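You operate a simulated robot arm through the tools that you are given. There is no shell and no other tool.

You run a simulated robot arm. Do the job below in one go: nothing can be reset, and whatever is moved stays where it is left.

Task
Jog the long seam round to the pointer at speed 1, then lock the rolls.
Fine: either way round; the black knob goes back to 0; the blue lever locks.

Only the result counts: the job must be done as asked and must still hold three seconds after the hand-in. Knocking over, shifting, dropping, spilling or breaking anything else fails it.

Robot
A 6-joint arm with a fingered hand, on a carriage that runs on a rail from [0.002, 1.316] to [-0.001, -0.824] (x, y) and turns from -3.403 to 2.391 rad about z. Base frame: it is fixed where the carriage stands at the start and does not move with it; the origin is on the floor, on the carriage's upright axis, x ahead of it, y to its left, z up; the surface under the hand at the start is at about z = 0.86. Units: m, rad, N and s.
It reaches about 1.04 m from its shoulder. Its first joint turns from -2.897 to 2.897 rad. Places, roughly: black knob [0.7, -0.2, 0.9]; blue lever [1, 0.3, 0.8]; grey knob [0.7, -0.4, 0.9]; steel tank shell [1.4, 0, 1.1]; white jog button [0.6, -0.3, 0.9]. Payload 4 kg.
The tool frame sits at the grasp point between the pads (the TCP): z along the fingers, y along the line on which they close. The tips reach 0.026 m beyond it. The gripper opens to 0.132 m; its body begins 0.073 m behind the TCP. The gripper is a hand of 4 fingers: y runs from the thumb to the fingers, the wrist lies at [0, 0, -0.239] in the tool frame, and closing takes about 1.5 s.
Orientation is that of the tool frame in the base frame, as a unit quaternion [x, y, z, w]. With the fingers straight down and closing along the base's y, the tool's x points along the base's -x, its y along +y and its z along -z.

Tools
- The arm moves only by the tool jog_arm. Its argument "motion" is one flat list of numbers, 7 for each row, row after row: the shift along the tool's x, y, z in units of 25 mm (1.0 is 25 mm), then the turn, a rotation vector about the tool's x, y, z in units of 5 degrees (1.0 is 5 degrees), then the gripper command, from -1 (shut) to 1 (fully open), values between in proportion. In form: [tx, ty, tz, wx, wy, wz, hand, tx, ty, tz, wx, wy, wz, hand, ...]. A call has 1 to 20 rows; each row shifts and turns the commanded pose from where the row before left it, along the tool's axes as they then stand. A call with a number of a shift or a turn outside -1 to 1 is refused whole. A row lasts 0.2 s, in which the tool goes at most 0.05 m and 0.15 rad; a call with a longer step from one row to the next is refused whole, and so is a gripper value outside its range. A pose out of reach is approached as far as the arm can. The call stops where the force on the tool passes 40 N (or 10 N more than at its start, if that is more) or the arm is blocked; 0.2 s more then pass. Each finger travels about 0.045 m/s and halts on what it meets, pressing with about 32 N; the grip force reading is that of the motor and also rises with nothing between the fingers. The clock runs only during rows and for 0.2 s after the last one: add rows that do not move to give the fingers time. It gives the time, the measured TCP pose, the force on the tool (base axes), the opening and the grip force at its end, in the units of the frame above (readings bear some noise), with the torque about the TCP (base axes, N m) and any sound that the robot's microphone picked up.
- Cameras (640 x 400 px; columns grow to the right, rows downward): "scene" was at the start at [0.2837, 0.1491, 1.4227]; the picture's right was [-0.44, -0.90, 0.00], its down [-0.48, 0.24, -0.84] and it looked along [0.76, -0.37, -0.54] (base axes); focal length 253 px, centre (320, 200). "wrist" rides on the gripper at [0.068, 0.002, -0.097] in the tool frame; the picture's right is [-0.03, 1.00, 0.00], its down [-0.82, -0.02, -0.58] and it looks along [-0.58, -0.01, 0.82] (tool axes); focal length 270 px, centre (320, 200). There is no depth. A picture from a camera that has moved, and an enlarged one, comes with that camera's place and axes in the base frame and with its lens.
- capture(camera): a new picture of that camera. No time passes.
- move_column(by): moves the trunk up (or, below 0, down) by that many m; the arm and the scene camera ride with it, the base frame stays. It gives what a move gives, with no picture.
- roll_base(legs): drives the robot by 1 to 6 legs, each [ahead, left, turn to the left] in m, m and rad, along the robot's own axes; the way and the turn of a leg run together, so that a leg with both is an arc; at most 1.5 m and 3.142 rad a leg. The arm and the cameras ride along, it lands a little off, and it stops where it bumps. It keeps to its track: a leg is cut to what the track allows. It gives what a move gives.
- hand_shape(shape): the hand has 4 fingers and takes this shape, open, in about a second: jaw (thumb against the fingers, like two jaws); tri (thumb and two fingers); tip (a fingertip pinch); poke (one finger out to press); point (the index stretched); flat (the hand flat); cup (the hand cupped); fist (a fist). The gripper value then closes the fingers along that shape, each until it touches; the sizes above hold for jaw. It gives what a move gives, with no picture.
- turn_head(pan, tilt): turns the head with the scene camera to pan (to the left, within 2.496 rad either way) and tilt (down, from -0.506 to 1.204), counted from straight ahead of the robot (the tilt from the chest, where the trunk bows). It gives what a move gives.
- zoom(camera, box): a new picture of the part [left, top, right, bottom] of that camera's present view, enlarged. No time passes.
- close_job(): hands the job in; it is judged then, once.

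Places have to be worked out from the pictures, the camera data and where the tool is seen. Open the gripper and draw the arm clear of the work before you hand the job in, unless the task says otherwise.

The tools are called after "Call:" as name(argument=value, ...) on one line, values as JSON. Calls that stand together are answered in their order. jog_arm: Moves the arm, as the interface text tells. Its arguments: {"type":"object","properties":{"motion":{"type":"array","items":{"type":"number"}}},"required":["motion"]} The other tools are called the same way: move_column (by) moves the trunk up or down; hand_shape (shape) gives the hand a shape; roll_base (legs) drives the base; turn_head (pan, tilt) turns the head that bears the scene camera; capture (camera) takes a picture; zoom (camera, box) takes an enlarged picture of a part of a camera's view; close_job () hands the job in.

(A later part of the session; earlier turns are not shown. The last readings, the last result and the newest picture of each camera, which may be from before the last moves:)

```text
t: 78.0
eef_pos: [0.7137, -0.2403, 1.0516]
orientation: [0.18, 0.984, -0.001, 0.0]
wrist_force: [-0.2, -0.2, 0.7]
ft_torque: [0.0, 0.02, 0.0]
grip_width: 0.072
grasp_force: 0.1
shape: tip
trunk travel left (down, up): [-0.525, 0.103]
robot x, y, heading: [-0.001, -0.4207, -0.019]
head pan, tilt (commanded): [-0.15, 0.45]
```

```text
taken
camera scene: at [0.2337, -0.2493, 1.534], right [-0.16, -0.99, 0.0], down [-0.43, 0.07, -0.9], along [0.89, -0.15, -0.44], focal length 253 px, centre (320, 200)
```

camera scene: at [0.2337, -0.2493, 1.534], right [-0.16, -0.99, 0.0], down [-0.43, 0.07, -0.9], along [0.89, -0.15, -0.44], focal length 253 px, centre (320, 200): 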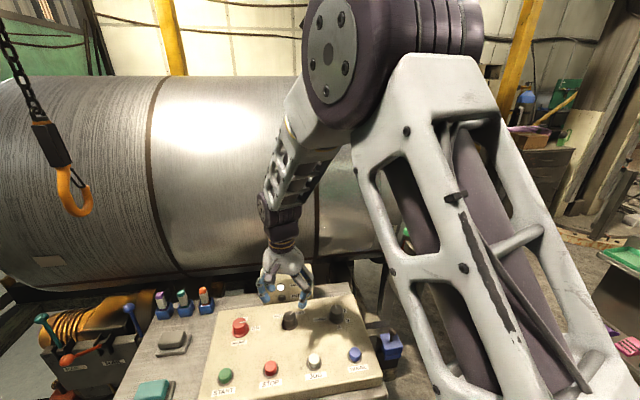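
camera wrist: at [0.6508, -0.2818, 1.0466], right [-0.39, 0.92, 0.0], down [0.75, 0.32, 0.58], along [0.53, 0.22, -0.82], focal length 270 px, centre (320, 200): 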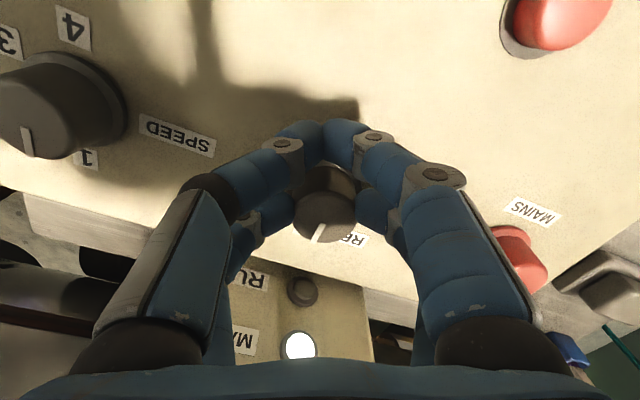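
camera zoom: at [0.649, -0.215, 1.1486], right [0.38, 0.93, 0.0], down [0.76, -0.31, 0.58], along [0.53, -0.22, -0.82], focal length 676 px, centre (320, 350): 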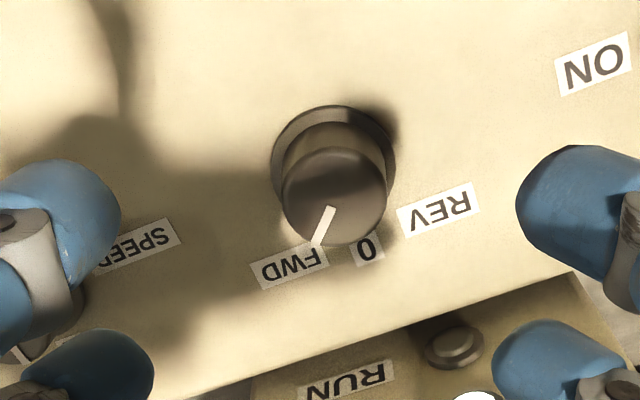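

The black knob is on FWD. Now I move above the JOG button and take the poke shape.

Call:
jog_arm(motion=[0.624, -0.739, -0.4, 0, 0, 0, 0.1, 0.624, -0.739, -0.4, 0, 0, 0, 0.1, 0.624, -0.739, -0.4, 0, 0, 0, 0.1, 0.624, -0.739, -0.4, 0, 0, 0, 0.1, 0.624, -0.739, -0.4, 0, 0, 0, 0.1])

Call:
hand_shape(shape="poke")

Call:
capture(camera="wrist")

Call:
capture(camera="scene")

```text
t: 79.2
eef_pos: [0.6082, -0.3027, 1.1]
orientation: [0.181, 0.983, 0.0, -0.001]
wrist_force: [0.0, 0.0, -0.4]
ft_torque: [-0.01, 0.04, -0.02]
grip_width: 0.072
grasp_force: 0.1
shape: tip
trunk travel left (down, up): [-0.525, 0.103]
robot x, y, heading: [-0.0017, -0.4177, -0.016]
head pan, tilt (commanded): [-0.15, 0.45]
```

```text
t: 80.1
eef_pos: [0.6081, -0.3014, 1.0999]
orientation: [0.18, 0.984, 0.0, 0.001]
wrist_force: [-0.6, -0.5, 0.1]
ft_torque: [-0.03, -0.03, 0.02]
grip_width: 0.0
grasp_force: 0.1
shape: poke
trunk travel left (down, up): [-0.525, 0.103]
robot x, y, heading: [-0.0004, -0.4205, -0.018]
head pan, tilt (commanded): [-0.15, 0.45]
```

```text
taken
camera wrist: at [0.5435, -0.2756, 1.1966], right [0.38, 0.93, 0.0], down [0.76, -0.31, 0.58], along [0.53, -0.22, -0.82], focal length 270 px, centre (320, 200)
```

wrist: 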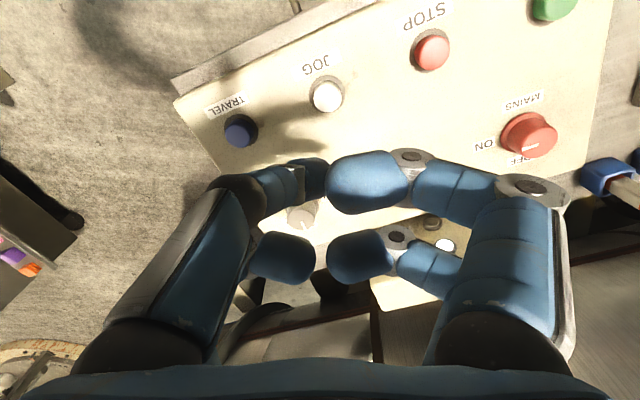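

```text
taken
camera scene: at [0.2335, -0.2493, 1.5341], right [-0.16, -0.99, 0.0], down [-0.43, 0.07, -0.9], along [0.89, -0.15, -0.44], focal length 253 px, centre (320, 200)
```

scene: 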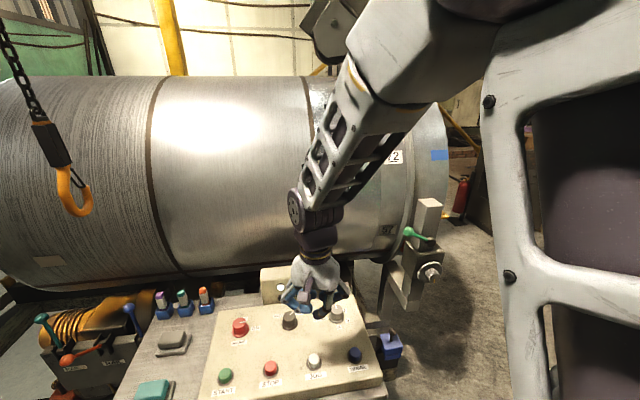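

Call:
zoom(camera="scene", box=[250, 230, 410, 390])

Call:
zoom(camera="wrist", box=[200, 60, 440, 300])

```text
2.50 times, centred on (330, 310) of scene
camera zoom: at [0.2335, -0.2493, 1.5341], right [-0.16, -0.99, 0.0], down [-0.43, 0.07, -0.9], along [0.89, -0.15, -0.44], focal length 634 px, centre (295, -75)
```

zoom: 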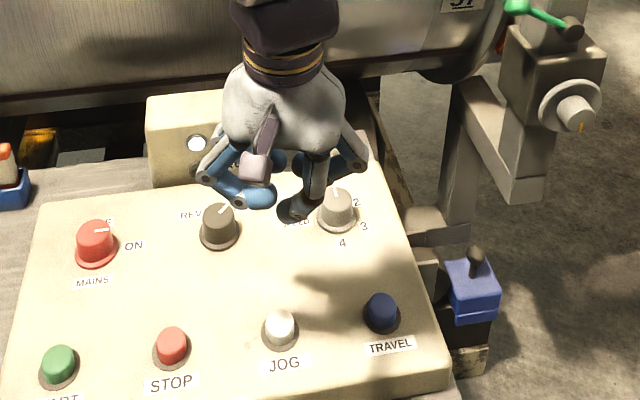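

```text
1.67 times, centred on (320, 180) of wrist
camera zoom: at [0.5435, -0.2756, 1.1966], right [0.38, 0.93, 0.0], down [0.76, -0.31, 0.58], along [0.53, -0.22, -0.82], focal length 450 px, centre (320, 233)
```

zoom: 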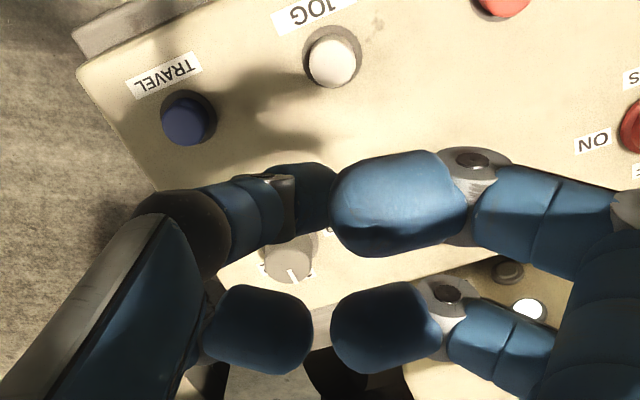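

In poke shape one finger points down near the tool axis. JOG's top is at about [0.608, -0.297, 0.931]. I come down to a few centimetres above it and check the fingertip's position.

Call:
jog_arm(motion=[0.19, 0.27, 0.84, 0, 0, 0, 0.1, 0, 0, 0.84, 0, 0, 0, 0.1, 0, 0, 0.84, 0, 0, 0, 0.1, 0, 0, 0.84, 0, 0, 0, 0.1, 0, 0, 0.84, 0, 0, 0, 0.1])

Call:
zoom(camera="wrist", box=[200, 80, 440, 300])

Call:
zoom(camera="scene", box=[260, 270, 380, 390])

```text
t: 81.3
eef_pos: [0.6054, -0.291, 0.9954]
orientation: [0.181, 0.984, 0.001, 0.0]
wrist_force: [0.1, 0.4, 0.2]
ft_torque: [-0.02, 0.04, -0.02]
grip_width: 0.0694
grasp_force: 0.1
shape: jaw
trunk travel left (down, up): [-0.525, 0.103]
robot x, y, heading: [-0.0004, -0.4214, -0.013]
head pan, tilt (commanded): [-0.15, 0.45]
```

```text
1.82 times, centred on (320, 190) of wrist
camera zoom: at [0.5411, -0.2658, 1.0919], right [0.38, 0.93, 0.0], down [0.76, -0.31, 0.58], along [0.53, -0.22, -0.82], focal length 491 px, centre (320, 218)
```

zoom: 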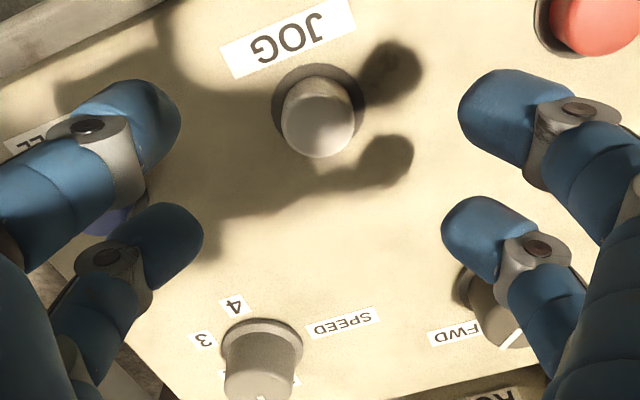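

```text
3.33 times, centred on (320, 330) of scene
camera zoom: at [0.2333, -0.2494, 1.5341], right [-0.16, -0.99, 0.0], down [-0.43, 0.07, -0.9], along [0.89, -0.15, -0.44], focal length 845 px, centre (320, -233)
```

zoom: 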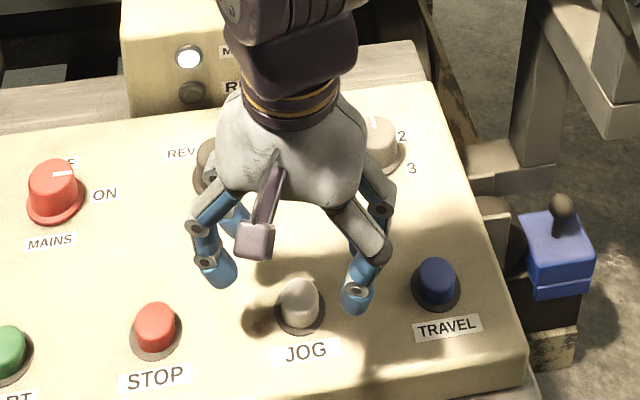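

Sending a gripper value other than shut put the hand back to jaw. I lift slightly, take the poke shape again and will keep the gripper value at -1 with it.

Call:
jog_arm(motion=[0, 0, -0.8, 0, 0, 0, 0.1, 0, 0, -0.8, 0, 0, 0, 0.1])

Call:
hand_shape(shape="poke")

Call:
jog_arm(motion=[0, 0, 0, 0, 0, 0, -1])

Call:
zoom(camera="wrist", box=[200, 80, 440, 300])

Call:
zoom(camera="scene", box=[260, 270, 380, 390])

```text
t: 81.9
eef_pos: [0.6075, -0.2908, 1.0374]
orientation: [0.18, 0.984, 0.0, 0.0]
wrist_force: [0.5, -0.1, 0.4]
ft_torque: [0.03, 0.04, 0.02]
grip_width: 0.0694
grasp_force: 0.1
shape: jaw
trunk travel left (down, up): [-0.525, 0.103]
robot x, y, heading: [-0.001, -0.4225, -0.019]
head pan, tilt (commanded): [-0.15, 0.45]
```

```text
t: 82.8
eef_pos: [0.6059, -0.2921, 1.0358]
orientation: [0.181, 0.984, 0.001, 0.001]
wrist_force: [0.5, -0.1, -0.1]
ft_torque: [0.0, 0.01, 0.0]
grip_width: 0.0002
grasp_force: 0.0
shape: poke
trunk travel left (down, up): [-0.525, 0.103]
robot x, y, heading: [-0.0003, -0.4238, -0.015]
head pan, tilt (commanded): [-0.15, 0.45]
```

```text
t: 83.2
eef_pos: [0.6066, -0.2912, 1.0349]
orientation: [0.18, 0.984, 0.001, -0.001]
wrist_force: [0.1, 0.0, 0.2]
ft_torque: [0.01, 0.0, 0.02]
grip_width: 0.0016
grasp_force: 0.1
shape: jaw
trunk travel left (down, up): [-0.525, 0.103]
robot x, y, heading: [-0.0004, -0.4238, -0.016]
head pan, tilt (commanded): [-0.15, 0.45]
```

```text
1.82 times, centred on (320, 190) of wrist
camera zoom: at [0.5415, -0.2652, 1.1324], right [0.38, 0.93, 0.0], down [0.76, -0.31, 0.58], along [0.53, -0.22, -0.82], focal length 491 px, centre (320, 218)
```

zoom: 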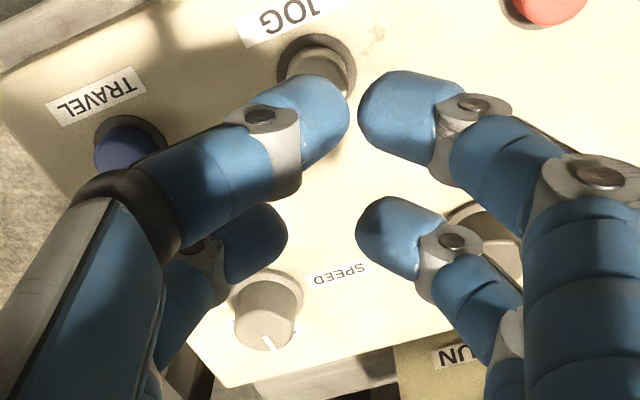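

```text
3.33 times, centred on (320, 330) of scene
camera zoom: at [0.2335, -0.2493, 1.5341], right [-0.16, -0.99, 0.0], down [-0.43, 0.07, -0.9], along [0.89, -0.15, -0.44], focal length 845 px, centre (320, -233)
```

zoom: 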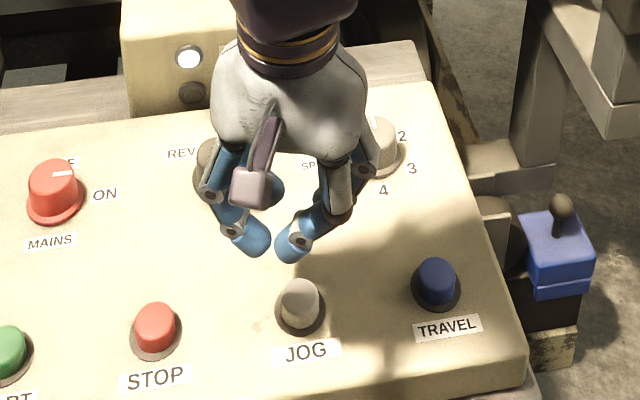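

Even shut reverts it; I try once more keeping the gripper value at 1 (shape's open state).

Call:
hand_shape(shape="poke")

Call:
jog_arm(motion=[0, 0, 0, 0, 0, 0, 1])

Call:
zoom(camera="scene", box=[260, 270, 380, 390])

```text
t: 84.1
eef_pos: [0.6062, -0.2918, 1.0351]
orientation: [0.181, 0.983, -0.001, 0.0]
wrist_force: [1.1, -0.1, -0.4]
ft_torque: [0.02, -0.01, -0.01]
grip_width: 0.0001
grasp_force: 0.0
shape: poke
trunk travel left (down, up): [-0.525, 0.103]
robot x, y, heading: [-0.0009, -0.4182, -0.013]
head pan, tilt (commanded): [-0.15, 0.45]
```

```text
t: 84.5
eef_pos: [0.6059, -0.2917, 1.036]
orientation: [0.181, 0.984, 0.001, 0.0]
wrist_force: [-0.7, 0.2, -0.6]
ft_torque: [0.0, 0.01, 0.01]
grip_width: 0.0
grasp_force: 0.1
shape: poke
trunk travel left (down, up): [-0.525, 0.103]
robot x, y, heading: [0.0018, -0.4216, -0.019]
head pan, tilt (commanded): [-0.15, 0.45]
```

```text
3.33 times, centred on (320, 330) of scene
camera zoom: at [0.2335, -0.2493, 1.5341], right [-0.16, -0.99, 0.0], down [-0.43, 0.07, -0.9], along [0.89, -0.15, -0.44], focal length 845 px, centre (320, -233)
```

zoom: 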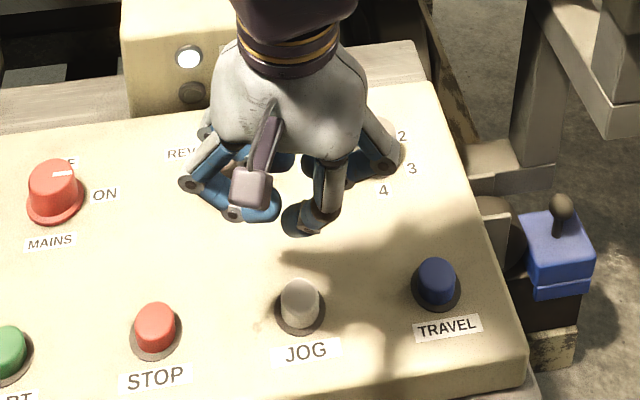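

Call:
capture(camera="wrist")

Call:
zoom(camera="wrist", box=[240, 80, 400, 240])

```text
taken
camera wrist: at [0.5415, -0.2652, 1.1323], right [0.38, 0.93, 0.0], down [0.76, -0.31, 0.58], along [0.53, -0.22, -0.82], focal length 270 px, centre (320, 200)
```

wrist: 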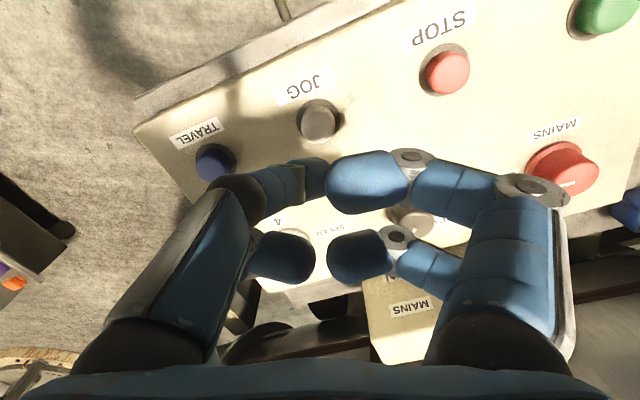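

```text
2.50 times, centred on (320, 160) of wrist
camera zoom: at [0.5415, -0.2652, 1.1323], right [0.38, 0.93, 0.0], down [0.76, -0.31, 0.58], along [0.53, -0.22, -0.82], focal length 676 px, centre (320, 300)
```

zoom: 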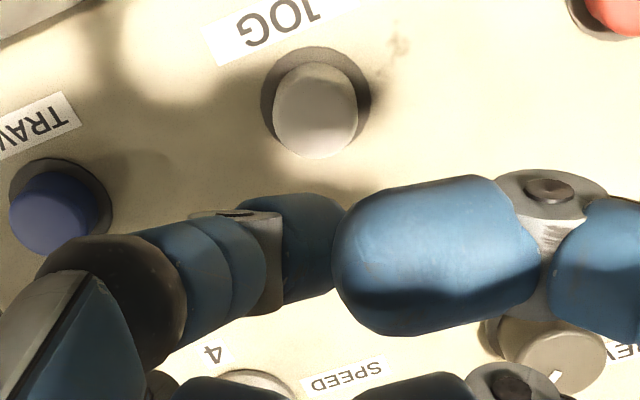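

The poke fingertip lies on the tool axis and JOG is within ~3 mm of it. I take a reference zoom of the shell before the first short jog.

Call:
zoom(camera="scene", box=[360, 120, 460, 260])

Call:
zoom(camera="scene", box=[20, 150, 260, 300])

Call:
jog_arm(motion=[-0.1, 0, 0.8, 0, 0, 0, 1, 0, 0, 0.8, 0, 0, 0, 1, 0, 0, 0.7, 0, 0, 0, 1])

Call:
zoom(camera="scene", box=[260, 270, 380, 390])

```text
2.86 times, centred on (410, 190) of scene
camera zoom: at [0.2335, -0.2493, 1.5341], right [-0.16, -0.99, 0.0], down [-0.43, 0.07, -0.9], along [0.89, -0.15, -0.44], focal length 724 px, centre (63, 229)
```

zoom: 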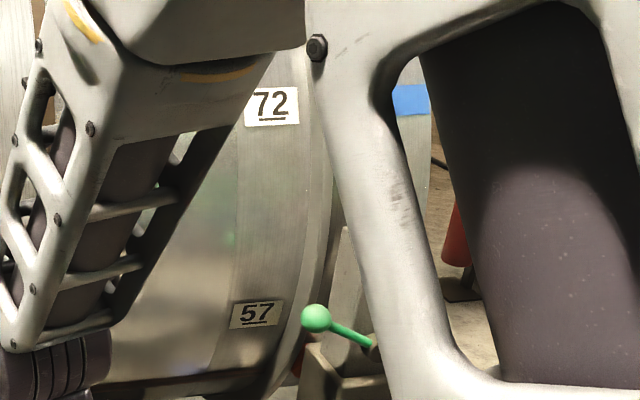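

```text
2.67 times, centred on (140, 225) of scene
camera zoom: at [0.2335, -0.2493, 1.5341], right [-0.16, -0.99, 0.0], down [-0.43, 0.07, -0.9], along [0.89, -0.15, -0.44], focal length 676 px, centre (800, 133)
```

zoom: 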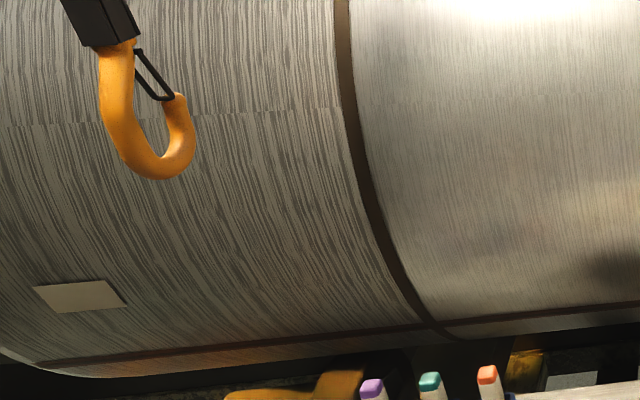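

```text
t: 85.3
eef_pos: [0.6063, -0.2929, 0.9775]
orientation: [0.18, 0.984, 0.0, 0.0]
wrist_force: [0.4, -0.6, -0.2]
ft_torque: [-0.02, -0.01, -0.02]
grip_width: 0.0
grasp_force: 0.0
shape: poke
trunk travel left (down, up): [-0.525, 0.103]
robot x, y, heading: [-0.0017, -0.4202, -0.008]
head pan, tilt (commanded): [-0.15, 0.45]
```

```text
3.33 times, centred on (320, 330) of scene
camera zoom: at [0.2333, -0.2494, 1.5341], right [-0.16, -0.99, 0.0], down [-0.43, 0.07, -0.9], along [0.89, -0.15, -0.44], focal length 845 px, centre (320, -233)
```

zoom: 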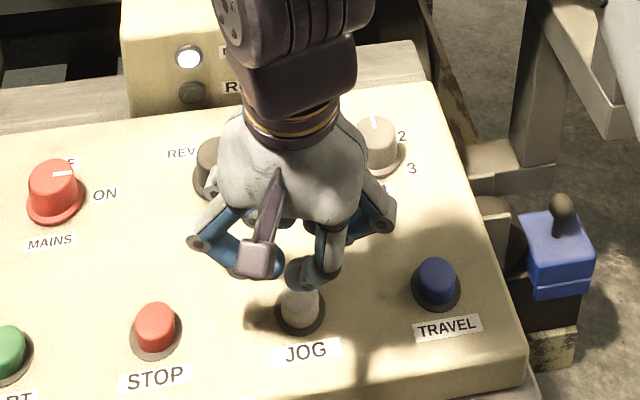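

The fingertip is right above JOG. I come down slowly until first contact.

Call:
jog_arm(motion=[0, 0, 0.2, 0, 0, 0, 1, 0, 0, 0.2, 0, 0, 0, 1, 0, 0, 0.2, 0, 0, 0, 1, 0, 0, 0.1, 0, 0, 0, 1])

Call:
zoom(camera="scene", box=[260, 270, 380, 390])

Call:
zoom(camera="wrist", box=[240, 80, 400, 240])

```text
t: 86.3
eef_pos: [0.6093, -0.2929, 0.9605]
orientation: [0.181, 0.984, 0.0, 0.0]
wrist_force: [-0.9, -0.2, 0.6]
ft_torque: [0.0, 0.02, -0.06]
grip_width: 0.0
grasp_force: 0.0
shape: poke
trunk travel left (down, up): [-0.525, 0.103]
robot x, y, heading: [-0.0003, -0.4218, -0.013]
head pan, tilt (commanded): [-0.15, 0.45]
```

```text
3.33 times, centred on (320, 330) of scene
camera zoom: at [0.2335, -0.2493, 1.5341], right [-0.16, -0.99, 0.0], down [-0.43, 0.07, -0.9], along [0.89, -0.15, -0.44], focal length 845 px, centre (320, -233)
```

zoom: 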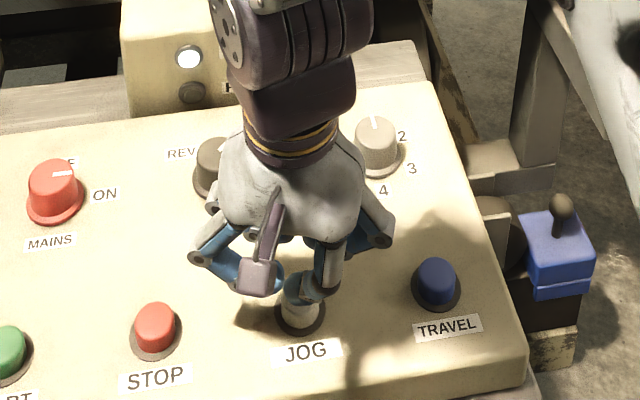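

```text
2.50 times, centred on (320, 160) of wrist
camera zoom: at [0.5437, -0.2659, 1.0572], right [0.38, 0.93, 0.0], down [0.76, -0.31, 0.58], along [0.53, -0.22, -0.82], focal length 676 px, centre (320, 300)
```

zoom: 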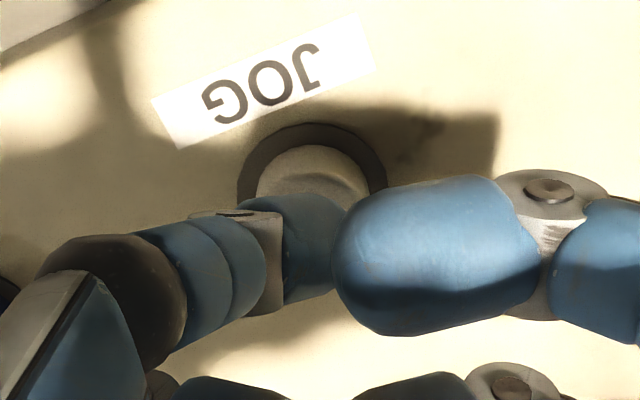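

Call:
jog_arm(motion=[0, 0, 0.12, 0, 0, 0, 1, 0, 0, 0.12, 0, 0, 0, 1, 0, 0, 0.12, 0, 0, 0, 1])

Call:
zoom(camera="scene", box=[260, 230, 380, 350])

```text
t: 87.1
eef_pos: [0.6074, -0.2937, 0.9519]
orientation: [0.18, 0.984, 0.001, 0.0]
wrist_force: [0.5, 0.1, 0.0]
ft_torque: [0.02, 0.01, 0.0]
grip_width: 0.0
grasp_force: 0.1
shape: poke
trunk travel left (down, up): [-0.525, 0.103]
robot x, y, heading: [-0.0039, -0.4211, -0.012]
head pan, tilt (commanded): [-0.15, 0.45]
```

```text
3.33 times, centred on (320, 290) of scene
camera zoom: at [0.2335, -0.2493, 1.5341], right [-0.16, -0.99, 0.0], down [-0.43, 0.07, -0.9], along [0.89, -0.15, -0.44], focal length 845 px, centre (320, -100)
```

zoom: 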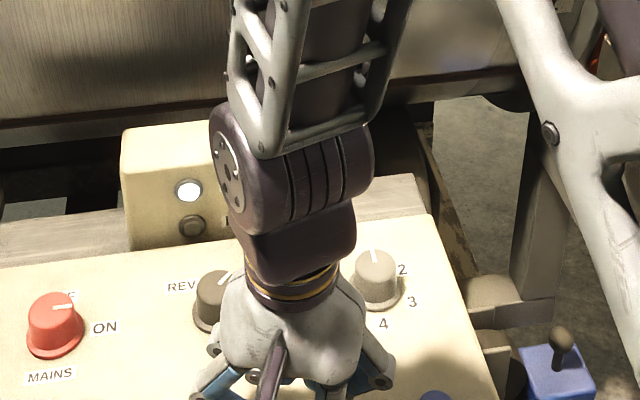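

Call:
jog_arm(motion=[0, 0, 0.12, 0, 0, 0, 1, 0, 0, 0.12, 0, 0, 0, 1])

Call:
zoom(camera="scene", box=[260, 270, 380, 390])

```text
t: 87.7
eef_pos: [0.6077, -0.2909, 0.9456]
orientation: [0.181, 0.984, 0.0, 0.001]
wrist_force: [0.3, -1.4, 3.6]
ft_torque: [-0.05, 0.0, 0.03]
grip_width: 0.0001
grasp_force: 0.0
shape: poke
trunk travel left (down, up): [-0.525, 0.103]
robot x, y, heading: [0.0013, -0.4202, -0.012]
head pan, tilt (commanded): [-0.15, 0.45]
heard: click
```

```text
3.33 times, centred on (320, 330) of scene
camera zoom: at [0.2334, -0.2494, 1.5341], right [-0.16, -0.99, 0.0], down [-0.43, 0.07, -0.9], along [0.89, -0.15, -0.44], focal length 845 px, centre (320, -233)
```

zoom: 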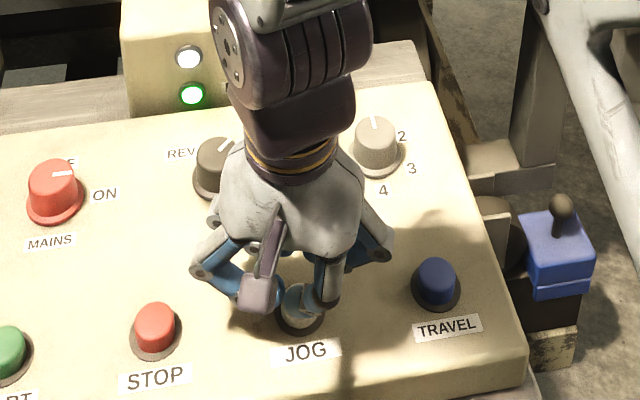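

A click, and the RUN lamp is green: the shell is turning while JOG is held. No time passes during pictures, so I check the direction now.

Call:
zoom(camera="scene", box=[20, 150, 260, 300])

Call:
zoom(camera="scene", box=[360, 120, 460, 260])

```text
2.67 times, centred on (140, 225) of scene
camera zoom: at [0.2334, -0.2494, 1.5341], right [-0.16, -0.99, 0.0], down [-0.43, 0.07, -0.9], along [0.89, -0.15, -0.44], focal length 676 px, centre (800, 133)
```

zoom: 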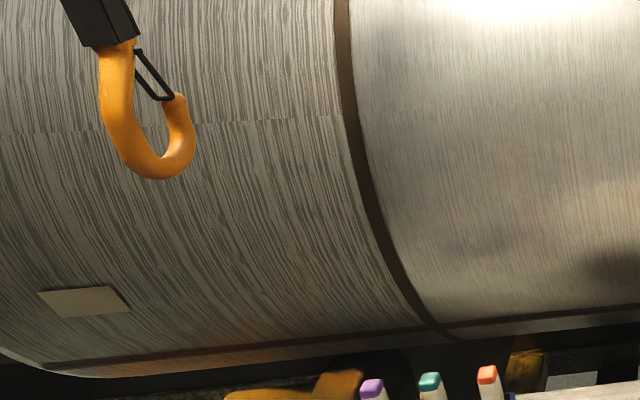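

```text
2.86 times, centred on (410, 190) of scene
camera zoom: at [0.2334, -0.2494, 1.5341], right [-0.16, -0.99, 0.0], down [-0.43, 0.07, -0.9], along [0.89, -0.15, -0.44], focal length 724 px, centre (63, 229)
```

zoom: 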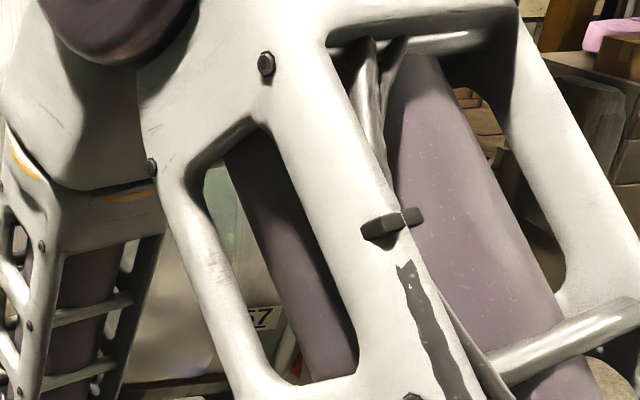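

FWD turns the front of the shell downward, away from the pointer. I release JOG and lift; REV will be the short way.

Call:
jog_arm(motion=[0, 0, -0.6, 0, 0, 0, 1, 0, 0, -0.8, 0, 0, 0, 1, 0, 0, -0.8, 0, 0, 0, 1, 0, 0, -0.8, 0, 0, 0, 1])

Call:
zoom(camera="scene", box=[20, 150, 260, 300])

Call:
zoom(camera="scene", box=[200, 250, 400, 400])

```text
t: 88.7
eef_pos: [0.6085, -0.292, 1.0223]
orientation: [0.18, 0.984, 0.0, 0.0]
wrist_force: [-0.3, 0.9, 0.5]
ft_torque: [-0.01, 0.02, 0.02]
grip_width: 0.0
grasp_force: 0.0
shape: poke
trunk travel left (down, up): [-0.525, 0.103]
robot x, y, heading: [-0.0045, -0.4195, -0.012]
head pan, tilt (commanded): [-0.15, 0.45]
```

```text
2.67 times, centred on (140, 225) of scene
camera zoom: at [0.2338, -0.2493, 1.534], right [-0.16, -0.99, 0.0], down [-0.43, 0.07, -0.9], along [0.89, -0.15, -0.44], focal length 676 px, centre (800, 133)
```

zoom: 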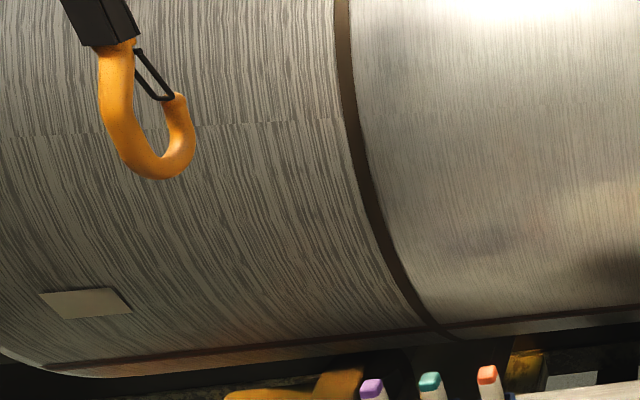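

```text
2.67 times, centred on (300, 325) of scene
camera zoom: at [0.2338, -0.2493, 1.534], right [-0.16, -0.99, 0.0], down [-0.43, 0.07, -0.9], along [0.89, -0.15, -0.44], focal length 676 px, centre (373, -133)
```

zoom: 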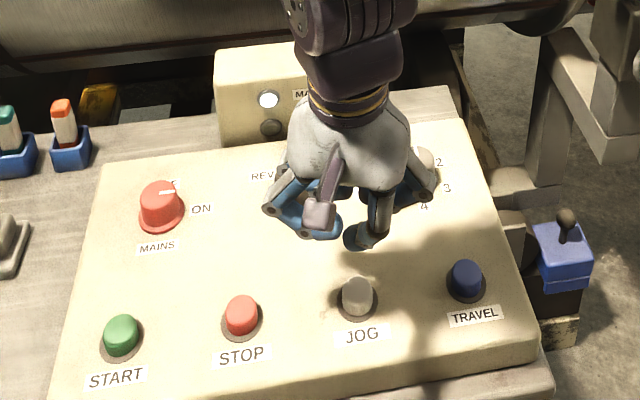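

JOG only runs while held, good. I go back to a pinch shape here, then move over the black knob for the first half of FWD→0→REV.

Call:
hand_shape(shape="tip")

Call:
jog_arm(motion=[0, 0, -0.5, 0, 0, 0, 0.1, 0, 0, -0.6, 0, 0, 0, 0.1, 0, 0, 0, 0, 0, 0, 0.1, -0.647, 0.686, 0, 0, 0, 0, 0.1, -0.647, 0.686, 0, 0, 0, 0, 0.1, -0.647, 0.686, 0, 0, 0, 0, 0.1, -0.647, 0.686, 0, 0, 0, 0, 0.1, -0.647, 0.686, 0, 0, 0, 0, 0.1])

Call:
capture(camera="wrist")

```text
t: 89.6
eef_pos: [0.6077, -0.2916, 1.0215]
orientation: [0.181, 0.984, -0.001, 0.001]
wrist_force: [0.5, -0.9, 0.2]
ft_torque: [-0.01, 0.02, 0.0]
grip_width: 0.1319
grasp_force: 0.1
shape: tip
trunk travel left (down, up): [-0.525, 0.103]
robot x, y, heading: [0.0024, -0.4179, -0.008]
head pan, tilt (commanded): [-0.15, 0.45]
```

```text
t: 91.4
eef_pos: [0.7159, -0.2413, 1.0506]
orientation: [0.18, 0.984, -0.001, 0.001]
wrist_force: [-0.5, 0.1, -0.2]
ft_torque: [-0.01, -0.01, -0.02]
grip_width: 0.0731
grasp_force: 0.2
shape: tip
trunk travel left (down, up): [-0.525, 0.103]
robot x, y, heading: [0.0018, -0.4218, -0.013]
head pan, tilt (commanded): [-0.15, 0.45]
```

```text
taken
camera wrist: at [0.6509, -0.2154, 1.1461], right [0.38, 0.93, 0.0], down [0.76, -0.31, 0.58], along [0.53, -0.22, -0.82], focal length 270 px, centre (320, 200)
```

wrist: 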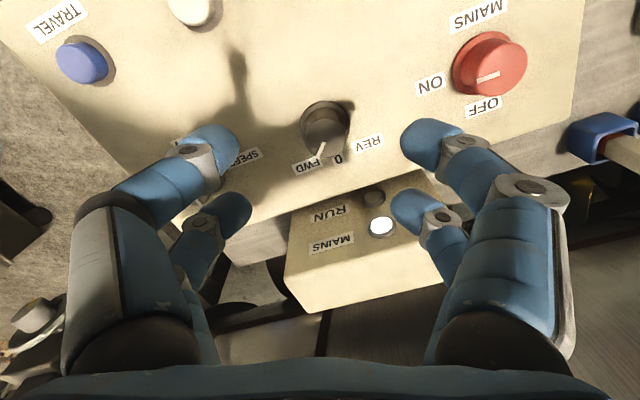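

Call:
zoom(camera="wrist", box=[220, 60, 420, 220])

```text
2.50 times, centred on (320, 140) of wrist
camera zoom: at [0.6509, -0.2154, 1.1461], right [0.38, 0.93, 0.0], down [0.76, -0.31, 0.58], along [0.53, -0.22, -0.82], focal length 676 px, centre (320, 350)
```

zoom: 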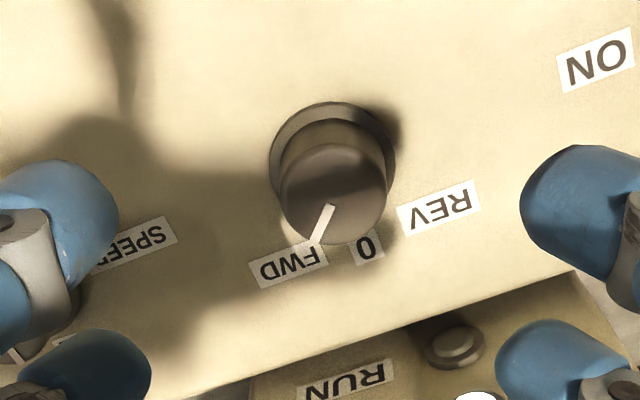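

The knob sits ~4 mm off to the right of the tool's centre line; I correct, descend, close, and turn it counter-clockwise 45° back to 0.

Call:
jog_arm(motion=[0.12, 0.14, 0.81, 0, 0, 0, 0.1, 0, 0, 0.81, 0, 0, 0, 0.1, 0, 0, 0.81, 0, 0, 0, 0.1, 0, 0, 0.81, 0, 0, 0, 0.1, 0, 0, 0.81, 0, 0, 0, 0.1, 0, 0, 0, 0, 0, 0, -0.3, 0, 0, 0, 0, 0, 0, -0.6, 0, 0, 0, 0, 0, 0, -1, 0, 0, 0, 0, 0, 0, -1, 0, 0, 0, 0, 0, 0, -1, 0, 0, 0, 0, 0, 0, -1])

Call:
zoom(camera="wrist", box=[220, 100, 420, 260])

```text
t: 93.8
eef_pos: [0.7138, -0.2355, 0.9472]
orientation: [0.181, 0.983, -0.001, 0.0]
wrist_force: [-1.7, 1.2, -2.6]
ft_torque: [0.01, 0.08, -0.06]
grip_width: 0.0
grasp_force: 32.0
shape: tip
trunk travel left (down, up): [-0.525, 0.103]
robot x, y, heading: [-0.0012, -0.4205, -0.016]
head pan, tilt (commanded): [-0.15, 0.45]
```

```text
2.50 times, centred on (320, 180) of wrist
camera zoom: at [0.6494, -0.2097, 1.0442], right [0.38, 0.93, 0.0], down [0.76, -0.31, 0.58], along [0.53, -0.22, -0.82], focal length 676 px, centre (320, 250)
```

zoom: 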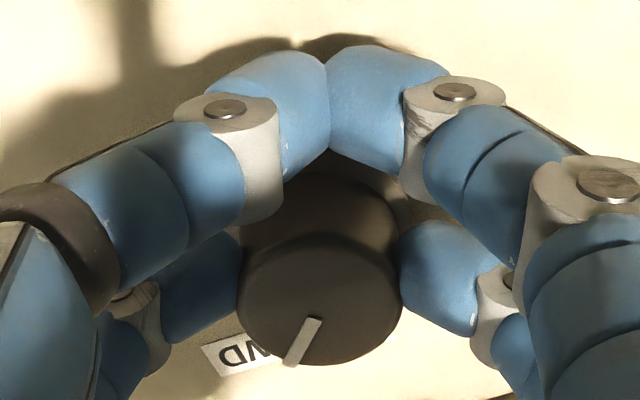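

Call:
jog_arm(motion=[0, -0.063, 0, 0, 0, -1, -1, 0, -0.063, 0, 0, 0, -1, -1, 0, -0.063, 0, 0, 0, -1, -1, 0, -0.063, 0, 0, 0, -1, -1, 0, -0.063, 0, 0, 0, -1, -1, 0, -0.063, 0, 0, 0, -1, -1, 0, -0.063, 0, 0, 0, -1, -1, 0, -0.063, 0, 0, 0, -1, -1, 0, -0.063, 0, 0, 0, -1, -1])

Call:
zoom(camera="wrist", box=[220, 100, 420, 260])

```text
t: 95.8
eef_pos: [0.7124, -0.2518, 0.9477]
orientation: [-0.209, 0.978, -0.001, -0.001]
wrist_force: [-1.3, -10.3, -3.8]
ft_torque: [-0.29, 0.08, -0.19]
grip_width: 0.0002
grasp_force: 31.9
shape: tip
trunk travel left (down, up): [-0.525, 0.103]
robot x, y, heading: [-0.0062, -0.4224, -0.011]
head pan, tilt (commanded): [-0.15, 0.45]
```

```text
2.50 times, centred on (320, 180) of wrist
camera zoom: at [0.6486, -0.2777, 1.0443], right [-0.39, 0.92, 0.0], down [0.75, 0.32, 0.58], along [0.53, 0.22, -0.82], focal length 676 px, centre (320, 250)
```

zoom: 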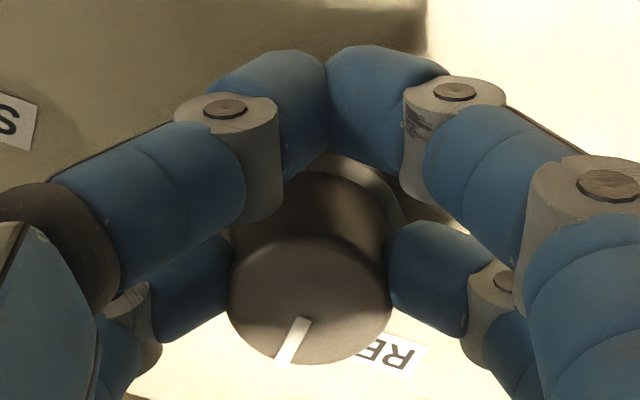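

The knob is back at 0 (mark beside the left of REV). I release, lift, turn the hand back 45° and re-grip for the second half, 0→REV.

Call:
jog_arm(motion=[0, 0, 0, 0, 0, 0, 0, 0, 0, 0, 0, 0, 0, 0.1, 0, 0, 0, 0, 0, 0, 0.1, 0, 0, 0, 0, 0, 0, 0.1, 0, 0, -0.8, 0, 0, 0, 0.1, 0, 0, -0.8, 0, 0, 0, 0.1, 0, 0, -0.8, 0, 0, 0, 0.1, 0, 0, -0.8, 0, 0, 0, 0.1, 0, 0, -0.8, 0, 0, 0, 0.1, 0, 0.063, 0, 0, 0, 1, 0.1, 0, 0.063, 0, 0, 0, 1, 0.1, 0, 0.063, 0, 0, 0, 1, 0.1, 0, 0.063, 0, 0, 0, 1, 0.1, 0, 0.063, 0, 0, 0, 1, 0.1, 0, 0.063, 0, 0, 0, 1, 0.1, 0, 0.063, 0, 0, 0, 1, 0.1, 0, 0.063, 0, 0, 0, 1, 0.1, 0, 0.063, 0, 0, 0, 1, 0.1])

Call:
zoom(camera="wrist", box=[220, 60, 420, 220])

```text
t: 99.6
eef_pos: [0.7113, -0.2366, 1.048]
orientation: [0.182, 0.983, 0.0, 0.0]
wrist_force: [-0.2, 0.3, -0.7]
ft_torque: [0.05, 0.03, 0.05]
grip_width: 0.0721
grasp_force: 0.0
shape: tip
trunk travel left (down, up): [-0.525, 0.103]
robot x, y, heading: [-0.0012, -0.4225, -0.014]
head pan, tilt (commanded): [-0.15, 0.45]
```

```text
2.50 times, centred on (320, 140) of wrist
camera zoom: at [0.6476, -0.2102, 1.1443], right [0.38, 0.92, 0.0], down [0.75, -0.31, 0.58], along [0.53, -0.22, -0.82], focal length 676 px, centre (320, 350)
```

zoom: 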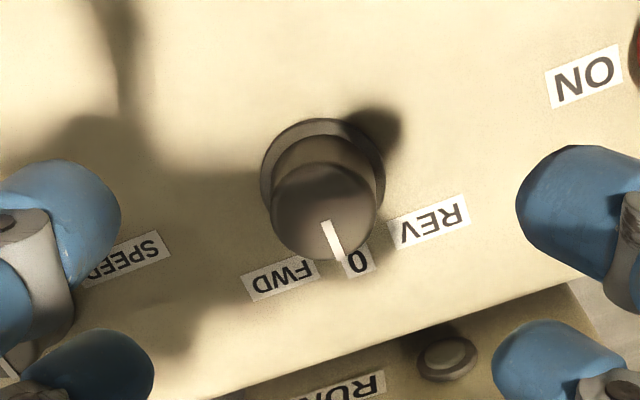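

The mark is on 0. I descend, grip and turn another 45° counter-clockwise to REV.

Call:
jog_arm(motion=[0, 0.03, 0.8, 0, 0, 0, 0.1, 0, 0, 0.8, 0, 0, 0, 0.1, 0, 0, 0.8, 0, 0, 0, 0.1, 0, 0, 0.8, 0, 0, 0, 0.1, 0, 0, 0.8, 0, 0, 0, 0.1, 0, 0, 0, 0, 0, 0, -0.3, 0, 0, 0, 0, 0, 0, -0.6, 0, 0, 0, 0, 0, 0, -1, 0, 0, 0, 0, 0, 0, -1, 0, 0, 0, 0, 0, 0, -1, 0, 0, 0, 0, 0, 0, -1])

Call:
jog_arm(motion=[0, -0.063, 0, 0, 0, -1, -1, 0, -0.063, 0, 0, 0, -1, -1, 0, -0.063, 0, 0, 0, -1, -1, 0, -0.063, 0, 0, 0, -1, -1, 0, -0.063, 0, 0, 0, -1, -1, 0, -0.063, 0, 0, 0, -1, -1, 0, -0.063, 0, 0, 0, -1, -1, 0, -0.063, 0, 0, 0, -1, -1, 0, -0.063, 0, 0, 0, -1, -1])

Call:
zoom(camera="wrist", box=[220, 100, 420, 260])

```text
t: 102.0
eef_pos: [0.7112, -0.2371, 0.9463]
orientation: [0.18, 0.984, 0.0, 0.0]
wrist_force: [-1.1, 1.1, -2.4]
ft_torque: [0.02, 0.1, 0.0]
grip_width: 0.0004
grasp_force: 31.6
shape: tip
trunk travel left (down, up): [-0.525, 0.103]
robot x, y, heading: [-0.0035, -0.4215, -0.01]
head pan, tilt (commanded): [-0.15, 0.45]
```

```text
t: 104.0
eef_pos: [0.71, -0.2509, 0.9472]
orientation: [-0.21, 0.978, 0.0, -0.001]
wrist_force: [-8.6, -17.9, -10.3]
ft_torque: [-0.5, 0.3, -0.38]
grip_width: 0.0
grasp_force: 32.4
shape: tip
trunk travel left (down, up): [-0.525, 0.103]
robot x, y, heading: [-0.0024, -0.4174, -0.015]
head pan, tilt (commanded): [-0.15, 0.45]
```

```text
2.50 times, centred on (320, 180) of wrist
camera zoom: at [0.6467, -0.2771, 1.0435], right [-0.39, 0.92, 0.0], down [0.75, 0.32, 0.58], along [0.53, 0.22, -0.82], focal length 676 px, centre (320, 250)
```

zoom: 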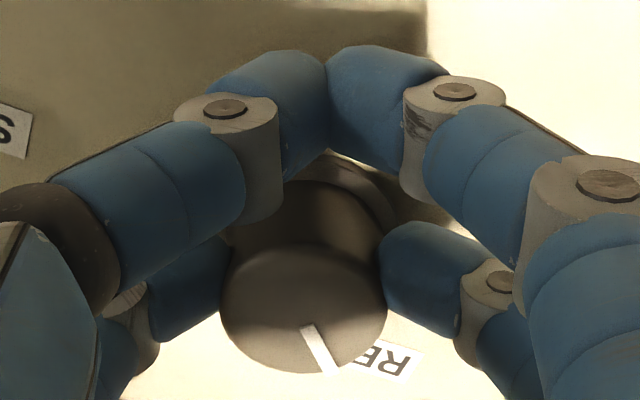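

The mark now points to REV. I release, lift and check.

Call:
jog_arm(motion=[0, 0, 0, 0, 0, 0, 0, 0, 0, 0, 0, 0, 0, 0.1, 0, 0, 0, 0, 0, 0, 0.1, 0, 0, 0, 0, 0, 0, 0.1, 0, 0, -0.8, 0, 0, 0, 0.1, 0, 0, -0.8, 0, 0, 0, 0.1, 0, 0, -0.8, 0, 0, 0, 0.1, 0, 0, -0.8, 0, 0, 0, 0.1, 0, 0, -0.8, 0, 0, 0, 0.1])

Call:
zoom(camera="wrist", box=[220, 60, 420, 220])

```text
t: 106.0
eef_pos: [0.7114, -0.2495, 1.0484]
orientation: [-0.21, 0.978, 0.0, 0.001]
wrist_force: [-0.7, 0.8, 0.0]
ft_torque: [0.04, 0.01, 0.01]
grip_width: 0.0721
grasp_force: 0.1
shape: tip
trunk travel left (down, up): [-0.525, 0.103]
robot x, y, heading: [-0.0, -0.4199, -0.018]
head pan, tilt (commanded): [-0.15, 0.45]
```

```text
2.50 times, centred on (320, 140) of wrist
camera zoom: at [0.6467, -0.2758, 1.1445], right [-0.39, 0.92, 0.0], down [0.75, 0.32, 0.58], along [0.53, 0.22, -0.82], focal length 676 px, centre (320, 350)
```

zoom: 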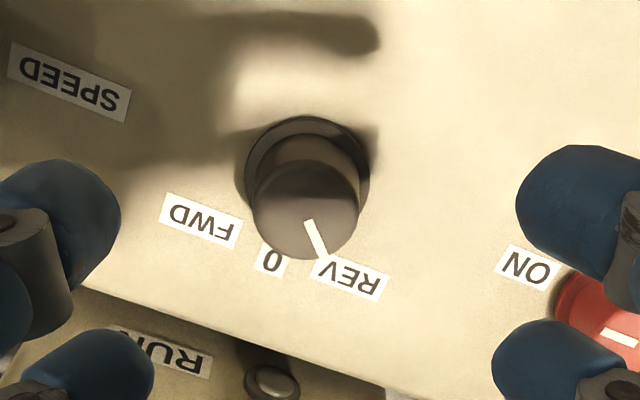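

The black knob is on REV. I move over JOG, take the poke shape and get ready to press.

Call:
jog_arm(motion=[0.894, 0.04, 0, 0, 0, 0, 0.1, 0.894, 0.04, 0, 0, 0, 0, 0.1, 0.894, 0.04, 0, 0, 0, 0, 0.1, 0.894, 0.04, 0, 0, 0, 0, 0.1, 0.894, 0.04, 0, 0, 0, 0, 0.1])

Call:
hand_shape(shape="poke")

Call:
jog_arm(motion=[0, 0, 0.8, 0, 0, 0, 1, 0, 0, 0.8, 0, 0, 0, 1, 0, 0, 0.8, 0, 0, 0, 1])

Call:
zoom(camera="wrist", box=[220, 80, 420, 240])

Call:
zoom(camera="scene", box=[240, 250, 400, 390])

```text
t: 107.2
eef_pos: [0.6069, -0.2918, 1.0482]
orientation: [-0.209, 0.978, 0.0, 0.0]
wrist_force: [-0.1, 0.0, -0.6]
ft_torque: [0.02, 0.02, 0.01]
grip_width: 0.0719
grasp_force: 0.0
shape: tip
trunk travel left (down, up): [-0.525, 0.103]
robot x, y, heading: [-0.0034, -0.4205, -0.011]
head pan, tilt (commanded): [-0.15, 0.45]
```

```text
t: 108.1
eef_pos: [0.6081, -0.2924, 1.0482]
orientation: [-0.209, 0.978, 0.0, 0.001]
wrist_force: [0.1, 0.4, 0.2]
ft_torque: [-0.02, -0.01, 0.01]
grip_width: 0.0
grasp_force: 0.0
shape: poke
trunk travel left (down, up): [-0.525, 0.103]
robot x, y, heading: [0.0045, -0.421, -0.014]
head pan, tilt (commanded): [-0.15, 0.45]
```

```text
t: 108.9
eef_pos: [0.6065, -0.2924, 0.9874]
orientation: [-0.21, 0.978, 0.0, 0.0]
wrist_force: [0.2, 0.9, -0.1]
ft_torque: [-0.05, 0.01, 0.03]
grip_width: 0.0
grasp_force: 0.1
shape: poke
trunk travel left (down, up): [-0.525, 0.103]
robot x, y, heading: [0.0009, -0.4218, -0.018]
head pan, tilt (commanded): [-0.15, 0.45]
```

```text
2.50 times, centred on (320, 160) of wrist
camera zoom: at [0.543, -0.3179, 1.0844], right [-0.39, 0.92, 0.0], down [0.75, 0.32, 0.58], along [0.53, 0.22, -0.82], focal length 676 px, centre (320, 300)
```

zoom: 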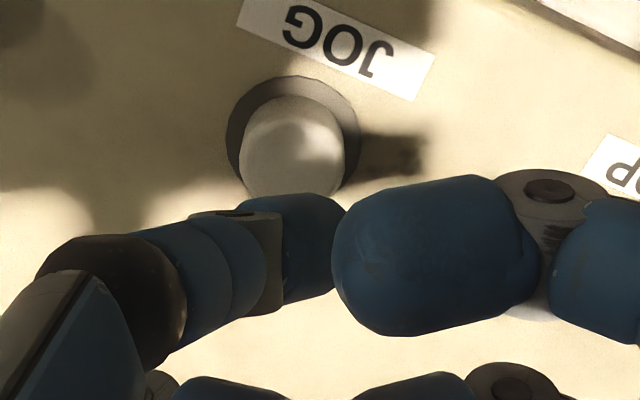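

```text
2.86 times, centred on (320, 320) of scene
camera zoom: at [0.2333, -0.2494, 1.5341], right [-0.16, -0.99, 0.0], down [-0.43, 0.07, -0.9], along [0.89, -0.15, -0.44], focal length 724 px, centre (320, -143)
```

zoom: 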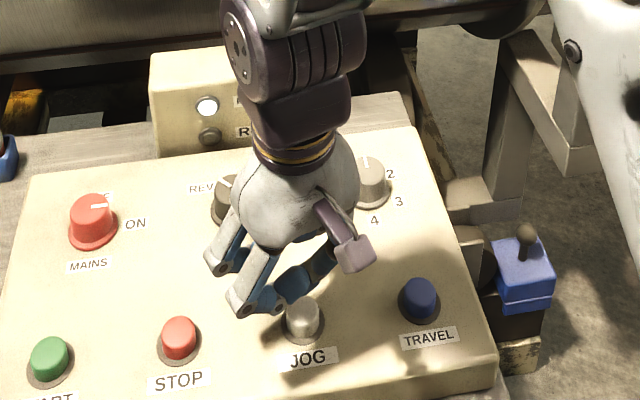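

The button is ~6 mm to one side of the finger; I correct, then press and hold for about two seconds and release.

Call:
jog_arm(motion=[0.1, -0.22, 0.8, 0, 0, 0, 1, 0, 0, 0.5, 0, 0, 0, 1, 0, 0, 0.2, 0, 0, 0, 1, 0, 0, 0.2, 0, 0, 0, 1, 0, 0, 0, 0, 0, 0, 1, 0, 0, 0, 0, 0, 0, 1, 0, 0, 0, 0, 0, 0, 1, 0, 0, 0, 0, 0, 0, 1, 0, 0, 0, 0, 0, 0, 1, 0, 0, 0, 0, 0, 0, 1, 0, 0, 0, 0, 0, 0, 1, 0, 0, 0, 0, 0, 0, 1, 0, 0, -0.8, 0, 0, 0, 1, 0, 0, -0.4, 0, 0, 0, 1])

Call:
zoom(camera="scene", box=[20, 150, 260, 300])

Call:
capture(camera="scene")

```text
t: 111.9
eef_pos: [0.6084, -0.2959, 0.9743]
orientation: [-0.21, 0.978, 0.0, 0.0]
wrist_force: [1.3, -0.5, -0.8]
ft_torque: [-0.01, 0.02, 0.01]
grip_width: 0.0
grasp_force: 0.0
shape: poke
trunk travel left (down, up): [-0.525, 0.103]
robot x, y, heading: [0.001, -0.4224, -0.014]
head pan, tilt (commanded): [-0.15, 0.45]
heard: click
```

```text
2.67 times, centred on (140, 225) of scene
camera zoom: at [0.2337, -0.2493, 1.534], right [-0.16, -0.99, 0.0], down [-0.43, 0.07, -0.9], along [0.89, -0.15, -0.44], focal length 676 px, centre (800, 133)
```

zoom: 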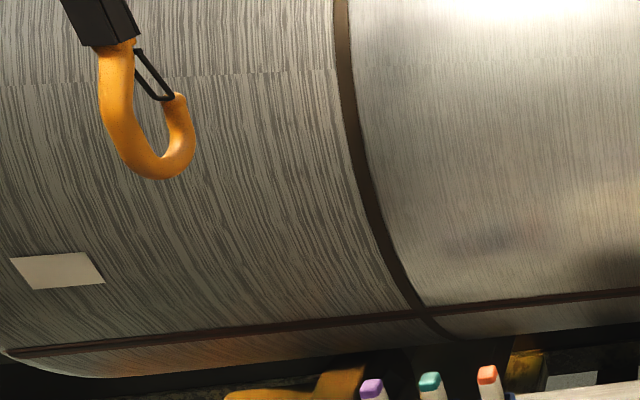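

```text
taken
camera scene: at [0.2337, -0.2493, 1.534], right [-0.16, -0.99, 0.0], down [-0.43, 0.07, -0.9], along [0.89, -0.15, -0.44], focal length 253 px, centre (320, 200)
```

scene: 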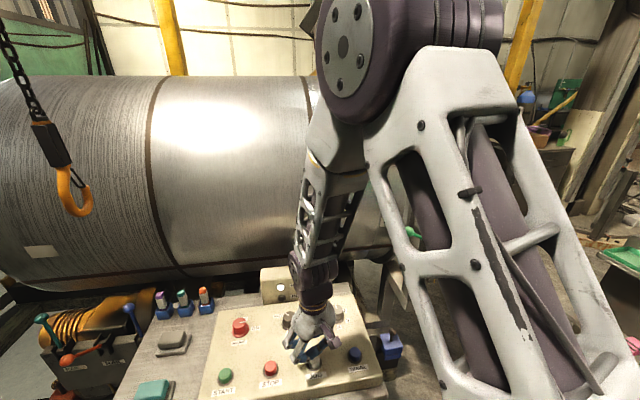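

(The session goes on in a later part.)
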